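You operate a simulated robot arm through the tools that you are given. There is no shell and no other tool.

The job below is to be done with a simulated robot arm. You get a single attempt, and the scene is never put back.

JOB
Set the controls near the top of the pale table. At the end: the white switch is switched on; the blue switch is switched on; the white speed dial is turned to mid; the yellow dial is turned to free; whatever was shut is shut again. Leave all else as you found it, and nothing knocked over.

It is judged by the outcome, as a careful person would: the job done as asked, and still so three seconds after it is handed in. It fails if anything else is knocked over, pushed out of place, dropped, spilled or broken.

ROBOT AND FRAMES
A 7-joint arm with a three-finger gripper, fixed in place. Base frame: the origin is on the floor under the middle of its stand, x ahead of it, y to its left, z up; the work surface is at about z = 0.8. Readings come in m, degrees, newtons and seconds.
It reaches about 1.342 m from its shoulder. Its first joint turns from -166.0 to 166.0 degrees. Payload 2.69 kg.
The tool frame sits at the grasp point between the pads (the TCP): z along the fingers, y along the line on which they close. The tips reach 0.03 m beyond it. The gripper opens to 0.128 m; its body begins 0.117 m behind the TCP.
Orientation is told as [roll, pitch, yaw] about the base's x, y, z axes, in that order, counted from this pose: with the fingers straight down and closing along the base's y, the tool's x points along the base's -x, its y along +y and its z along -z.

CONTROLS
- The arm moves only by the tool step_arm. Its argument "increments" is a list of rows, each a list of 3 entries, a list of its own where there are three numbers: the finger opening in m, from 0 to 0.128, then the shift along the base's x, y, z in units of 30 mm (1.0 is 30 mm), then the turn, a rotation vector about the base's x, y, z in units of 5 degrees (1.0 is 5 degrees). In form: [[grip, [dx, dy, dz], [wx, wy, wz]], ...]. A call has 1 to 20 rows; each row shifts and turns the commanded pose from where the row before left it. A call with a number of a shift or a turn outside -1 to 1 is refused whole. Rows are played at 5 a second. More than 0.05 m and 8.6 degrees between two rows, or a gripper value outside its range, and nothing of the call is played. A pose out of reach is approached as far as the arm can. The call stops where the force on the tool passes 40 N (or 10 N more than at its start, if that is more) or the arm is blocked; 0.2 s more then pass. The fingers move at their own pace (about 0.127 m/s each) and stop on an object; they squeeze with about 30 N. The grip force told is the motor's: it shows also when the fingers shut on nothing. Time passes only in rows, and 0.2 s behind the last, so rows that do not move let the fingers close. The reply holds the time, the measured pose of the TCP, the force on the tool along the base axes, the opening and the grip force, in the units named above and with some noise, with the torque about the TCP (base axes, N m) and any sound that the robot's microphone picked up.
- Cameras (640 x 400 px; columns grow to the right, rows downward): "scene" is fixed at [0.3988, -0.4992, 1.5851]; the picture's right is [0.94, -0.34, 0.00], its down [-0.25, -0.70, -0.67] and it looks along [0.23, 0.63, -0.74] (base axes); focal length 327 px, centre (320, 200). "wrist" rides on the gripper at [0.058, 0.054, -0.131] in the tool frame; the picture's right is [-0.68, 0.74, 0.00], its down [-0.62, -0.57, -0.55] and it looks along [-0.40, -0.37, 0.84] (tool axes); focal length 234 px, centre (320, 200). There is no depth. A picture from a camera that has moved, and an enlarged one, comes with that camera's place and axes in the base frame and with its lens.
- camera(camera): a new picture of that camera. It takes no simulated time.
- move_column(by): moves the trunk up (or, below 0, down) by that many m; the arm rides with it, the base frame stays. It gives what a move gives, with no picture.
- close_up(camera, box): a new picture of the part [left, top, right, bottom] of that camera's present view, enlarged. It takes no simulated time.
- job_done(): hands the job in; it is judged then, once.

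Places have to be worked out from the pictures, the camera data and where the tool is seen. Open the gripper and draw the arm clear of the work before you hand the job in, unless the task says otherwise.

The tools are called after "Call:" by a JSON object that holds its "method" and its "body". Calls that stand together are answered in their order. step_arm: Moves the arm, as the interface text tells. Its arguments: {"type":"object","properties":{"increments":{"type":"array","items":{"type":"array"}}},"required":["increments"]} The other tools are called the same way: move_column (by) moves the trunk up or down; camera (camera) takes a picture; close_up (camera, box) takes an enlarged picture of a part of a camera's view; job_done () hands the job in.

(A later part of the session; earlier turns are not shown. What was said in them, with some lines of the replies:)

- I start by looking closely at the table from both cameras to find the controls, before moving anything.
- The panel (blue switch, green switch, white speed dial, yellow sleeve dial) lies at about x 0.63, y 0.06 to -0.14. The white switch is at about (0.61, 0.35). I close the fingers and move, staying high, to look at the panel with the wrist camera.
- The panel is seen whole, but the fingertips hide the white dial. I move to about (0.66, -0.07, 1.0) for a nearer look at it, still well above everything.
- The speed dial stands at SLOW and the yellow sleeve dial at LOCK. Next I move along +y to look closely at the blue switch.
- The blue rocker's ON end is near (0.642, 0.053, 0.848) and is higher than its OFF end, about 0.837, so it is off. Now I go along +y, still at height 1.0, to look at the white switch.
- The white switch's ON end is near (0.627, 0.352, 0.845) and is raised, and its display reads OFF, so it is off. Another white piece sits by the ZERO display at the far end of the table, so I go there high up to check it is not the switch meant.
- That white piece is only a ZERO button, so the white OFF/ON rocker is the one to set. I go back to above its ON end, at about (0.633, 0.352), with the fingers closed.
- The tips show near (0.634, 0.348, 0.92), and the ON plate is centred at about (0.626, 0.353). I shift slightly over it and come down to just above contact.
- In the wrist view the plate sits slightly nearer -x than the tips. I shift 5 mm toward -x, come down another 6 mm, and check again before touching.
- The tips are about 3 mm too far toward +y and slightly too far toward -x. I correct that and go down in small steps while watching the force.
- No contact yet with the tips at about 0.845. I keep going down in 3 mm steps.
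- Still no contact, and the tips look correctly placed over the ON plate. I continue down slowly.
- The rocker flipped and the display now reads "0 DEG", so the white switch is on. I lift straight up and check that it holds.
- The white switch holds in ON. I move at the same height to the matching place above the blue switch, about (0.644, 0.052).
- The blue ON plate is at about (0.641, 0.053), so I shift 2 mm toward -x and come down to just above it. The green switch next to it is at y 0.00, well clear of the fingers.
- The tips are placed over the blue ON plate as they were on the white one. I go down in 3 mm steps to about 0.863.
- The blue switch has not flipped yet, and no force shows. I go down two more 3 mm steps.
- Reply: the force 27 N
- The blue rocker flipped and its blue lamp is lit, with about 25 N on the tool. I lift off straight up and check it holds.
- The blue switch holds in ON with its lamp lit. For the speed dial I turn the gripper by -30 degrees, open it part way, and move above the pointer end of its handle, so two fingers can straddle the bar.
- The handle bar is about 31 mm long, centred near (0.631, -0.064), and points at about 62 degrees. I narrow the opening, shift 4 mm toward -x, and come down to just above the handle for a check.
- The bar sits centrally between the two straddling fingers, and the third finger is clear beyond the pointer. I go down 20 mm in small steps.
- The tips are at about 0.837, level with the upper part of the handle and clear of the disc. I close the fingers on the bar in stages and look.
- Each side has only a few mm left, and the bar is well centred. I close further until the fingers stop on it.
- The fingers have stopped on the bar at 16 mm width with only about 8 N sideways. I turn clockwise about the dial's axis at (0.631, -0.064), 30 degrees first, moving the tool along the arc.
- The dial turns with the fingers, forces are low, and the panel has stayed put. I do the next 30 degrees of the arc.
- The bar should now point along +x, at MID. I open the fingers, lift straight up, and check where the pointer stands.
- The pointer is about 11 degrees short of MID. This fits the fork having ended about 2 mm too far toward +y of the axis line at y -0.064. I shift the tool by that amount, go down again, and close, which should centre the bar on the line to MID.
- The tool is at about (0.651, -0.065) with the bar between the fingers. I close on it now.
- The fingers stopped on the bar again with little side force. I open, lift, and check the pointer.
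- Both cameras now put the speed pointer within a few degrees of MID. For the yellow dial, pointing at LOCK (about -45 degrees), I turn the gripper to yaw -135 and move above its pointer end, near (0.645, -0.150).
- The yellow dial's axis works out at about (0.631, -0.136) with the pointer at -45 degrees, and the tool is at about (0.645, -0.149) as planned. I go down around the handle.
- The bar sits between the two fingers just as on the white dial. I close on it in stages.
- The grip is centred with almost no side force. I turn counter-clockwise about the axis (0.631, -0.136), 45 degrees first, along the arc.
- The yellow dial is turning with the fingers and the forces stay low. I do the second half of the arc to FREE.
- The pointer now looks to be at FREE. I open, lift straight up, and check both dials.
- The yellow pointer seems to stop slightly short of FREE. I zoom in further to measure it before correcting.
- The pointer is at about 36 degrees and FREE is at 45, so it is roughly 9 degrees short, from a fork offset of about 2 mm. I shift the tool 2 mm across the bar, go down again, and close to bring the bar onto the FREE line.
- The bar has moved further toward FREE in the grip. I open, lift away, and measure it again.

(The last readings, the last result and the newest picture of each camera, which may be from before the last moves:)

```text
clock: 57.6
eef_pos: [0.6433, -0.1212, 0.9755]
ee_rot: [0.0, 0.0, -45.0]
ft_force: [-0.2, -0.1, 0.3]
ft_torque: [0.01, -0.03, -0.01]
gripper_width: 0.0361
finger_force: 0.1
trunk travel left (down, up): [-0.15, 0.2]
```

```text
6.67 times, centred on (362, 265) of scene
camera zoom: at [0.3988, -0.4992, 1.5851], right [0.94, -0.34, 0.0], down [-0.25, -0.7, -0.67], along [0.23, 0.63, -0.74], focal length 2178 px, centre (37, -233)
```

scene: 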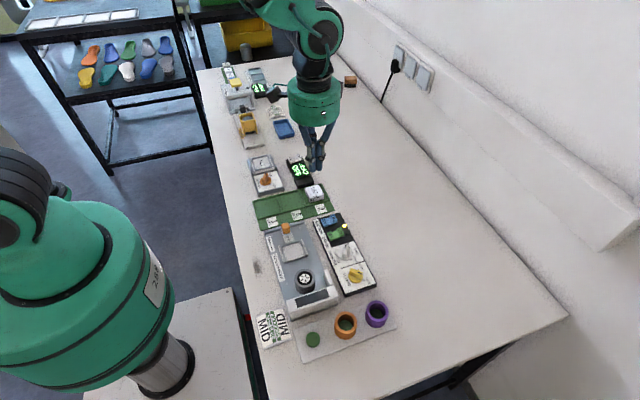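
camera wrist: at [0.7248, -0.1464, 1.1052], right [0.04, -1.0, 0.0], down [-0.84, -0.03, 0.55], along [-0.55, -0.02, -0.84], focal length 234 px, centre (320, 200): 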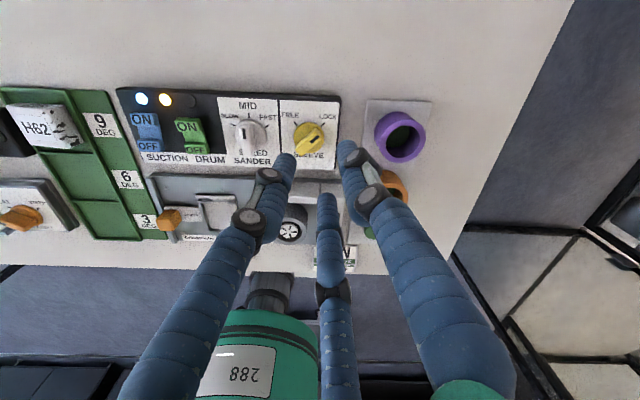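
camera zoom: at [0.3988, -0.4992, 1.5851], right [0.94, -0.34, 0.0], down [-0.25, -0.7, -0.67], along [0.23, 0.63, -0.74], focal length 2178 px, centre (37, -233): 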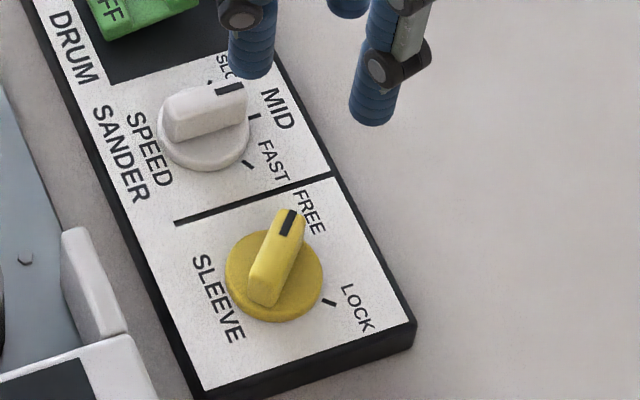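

Both pointers now line up with their marks, white at MID and yellow at FREE to within a few degrees. I rise clear, go back to the starting pose, and open the gripper for a last look.

Call:
{"method": "step_arm", "body": {"increments": [[0.036, [0, 0, 0.9], [0, 0, 0]], [0.036, [0, 0, 0.9], [0, 0, 0]], [0.06, [0.2, 0.48, 0.53], [0, 0, 1]], [0.08, [0.2, 0.48, 0.53], [0, 0, 1]], [0.1, [0.2, 0.48, 0.53], [0, 0, 1]], [0.12, [0.2, 0.48, 0.53], [0, 0, 1]], [0.128, [0.2, 0.48, 0.53], [0, 0, 1]], [0.128, [0.2, 0.48, 0.53], [0, 0, 1]], [0.128, [0.2, 0.48, 0.53], [0, 0, 1]], [0.128, [0.2, 0.48, 0.53], [0, 0, 1]], [0.128, [0.2, 0.48, 0.53], [0, 0, 1]], [0.128, [0, 0, 0], [0, 0, 0]]]}}

Call:
{"method": "camera", "body": {"camera": "scene"}}

Call:
{"method": "close_up", "body": {"camera": "scene", "box": [290, 200, 410, 300]}}

Call:
{"method": "close_up", "body": {"camera": "scene", "box": [240, 130, 360, 210]}}

Call:
{"method": "camera", "body": {"camera": "wrist"}}

```text
clock: 60.2
eef_pos: [0.6968, 0.0066, 1.1719]
ee_rot: [0.0, 0.0, 0.1]
ft_force: [-0.1, 0.1, -0.2]
ft_torque: [-0.05, 0.0, -0.01]
gripper_width: 0.1281
finger_force: 0.1
trunk travel left (down, up): [-0.15, 0.2]
```

```text
taken
```

scene: 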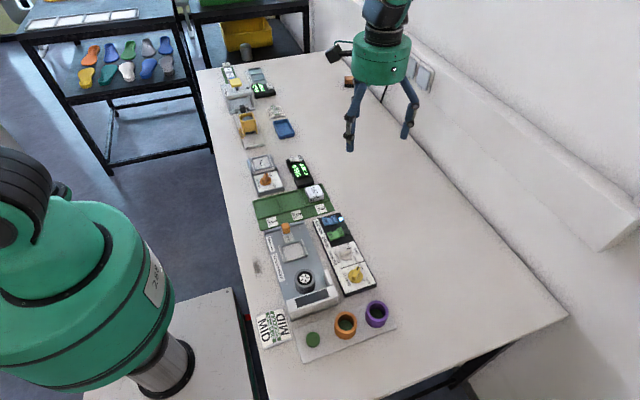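

```text
4.00 times, centred on (350, 250) of scene
camera zoom: at [0.3988, -0.4992, 1.5851], right [0.94, -0.34, 0.0], down [-0.25, -0.7, -0.67], along [0.23, 0.63, -0.74], focal length 1307 px, centre (200, 0)
```

zoom: 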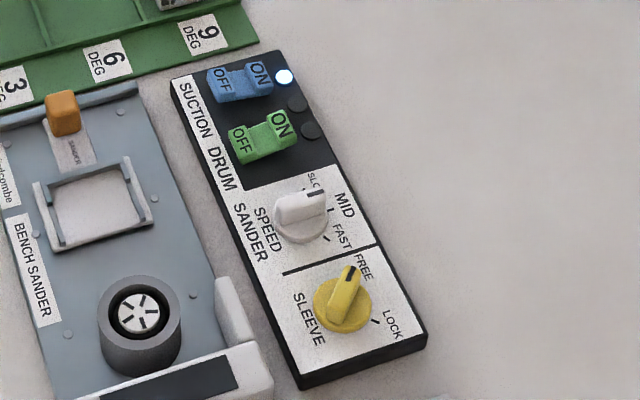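

```text
5.00 times, centred on (300, 170) of scene
camera zoom: at [0.3988, -0.4992, 1.5851], right [0.94, -0.34, 0.0], down [-0.25, -0.7, -0.67], along [0.23, 0.63, -0.74], focal length 1633 px, centre (420, 350)
```

zoom: 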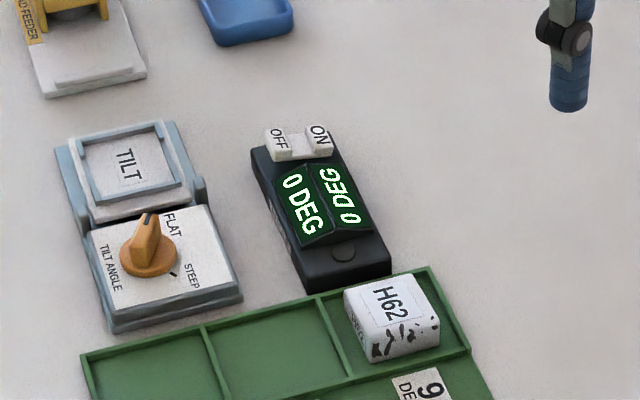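

```text
taken
camera wrist: at [0.6388, 0.0602, 1.3029], right [0.68, 0.74, 0.0], down [0.62, -0.56, 0.55], along [0.4, -0.37, -0.84], focal length 234 px, centre (320, 200)
```

wrist: 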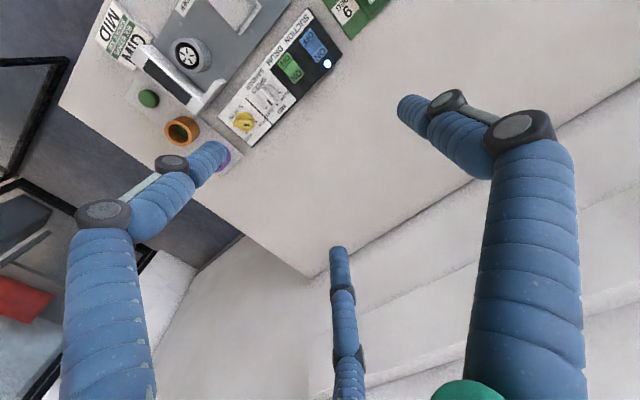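

Everything checks out from clear of the work:
- The white switch is on, and its display reads 0 DEG.
- The blue switch is on with its lamp lit.
- The speed dial is at MID and the sleeve dial at FREE, where the amber lamp has gone out.
- I opened nothing, so nothing needs shutting, and nothing else has moved.

The gripper is open and clear, so I hand the job in.

Call:
{"method": "job_done", "body": {}}

```text
The job is handed in.
```

The four controls are set as asked, and the job is handed in:

- **White switch:** on. Its display changed from OFF to "0 DEG".
- **Blue switch:** on, with its blue lamp lit.
- **White speed dial:** turned from SLOW to MID. The pointer is within about 2 degrees of the mark.
- **Yellow dial:** turned from LOCK to FREE. The pointer is within about 4 degrees of the mark, and the amber lamp on the panel went out after the turn.

I found no cover or lid over these controls, so I opened nothing and there was nothing to shut again. In the last pictures the green switch was still off, and I saw nothing else moved or knocked over. The arm is back at its starting pose with the gripper open.
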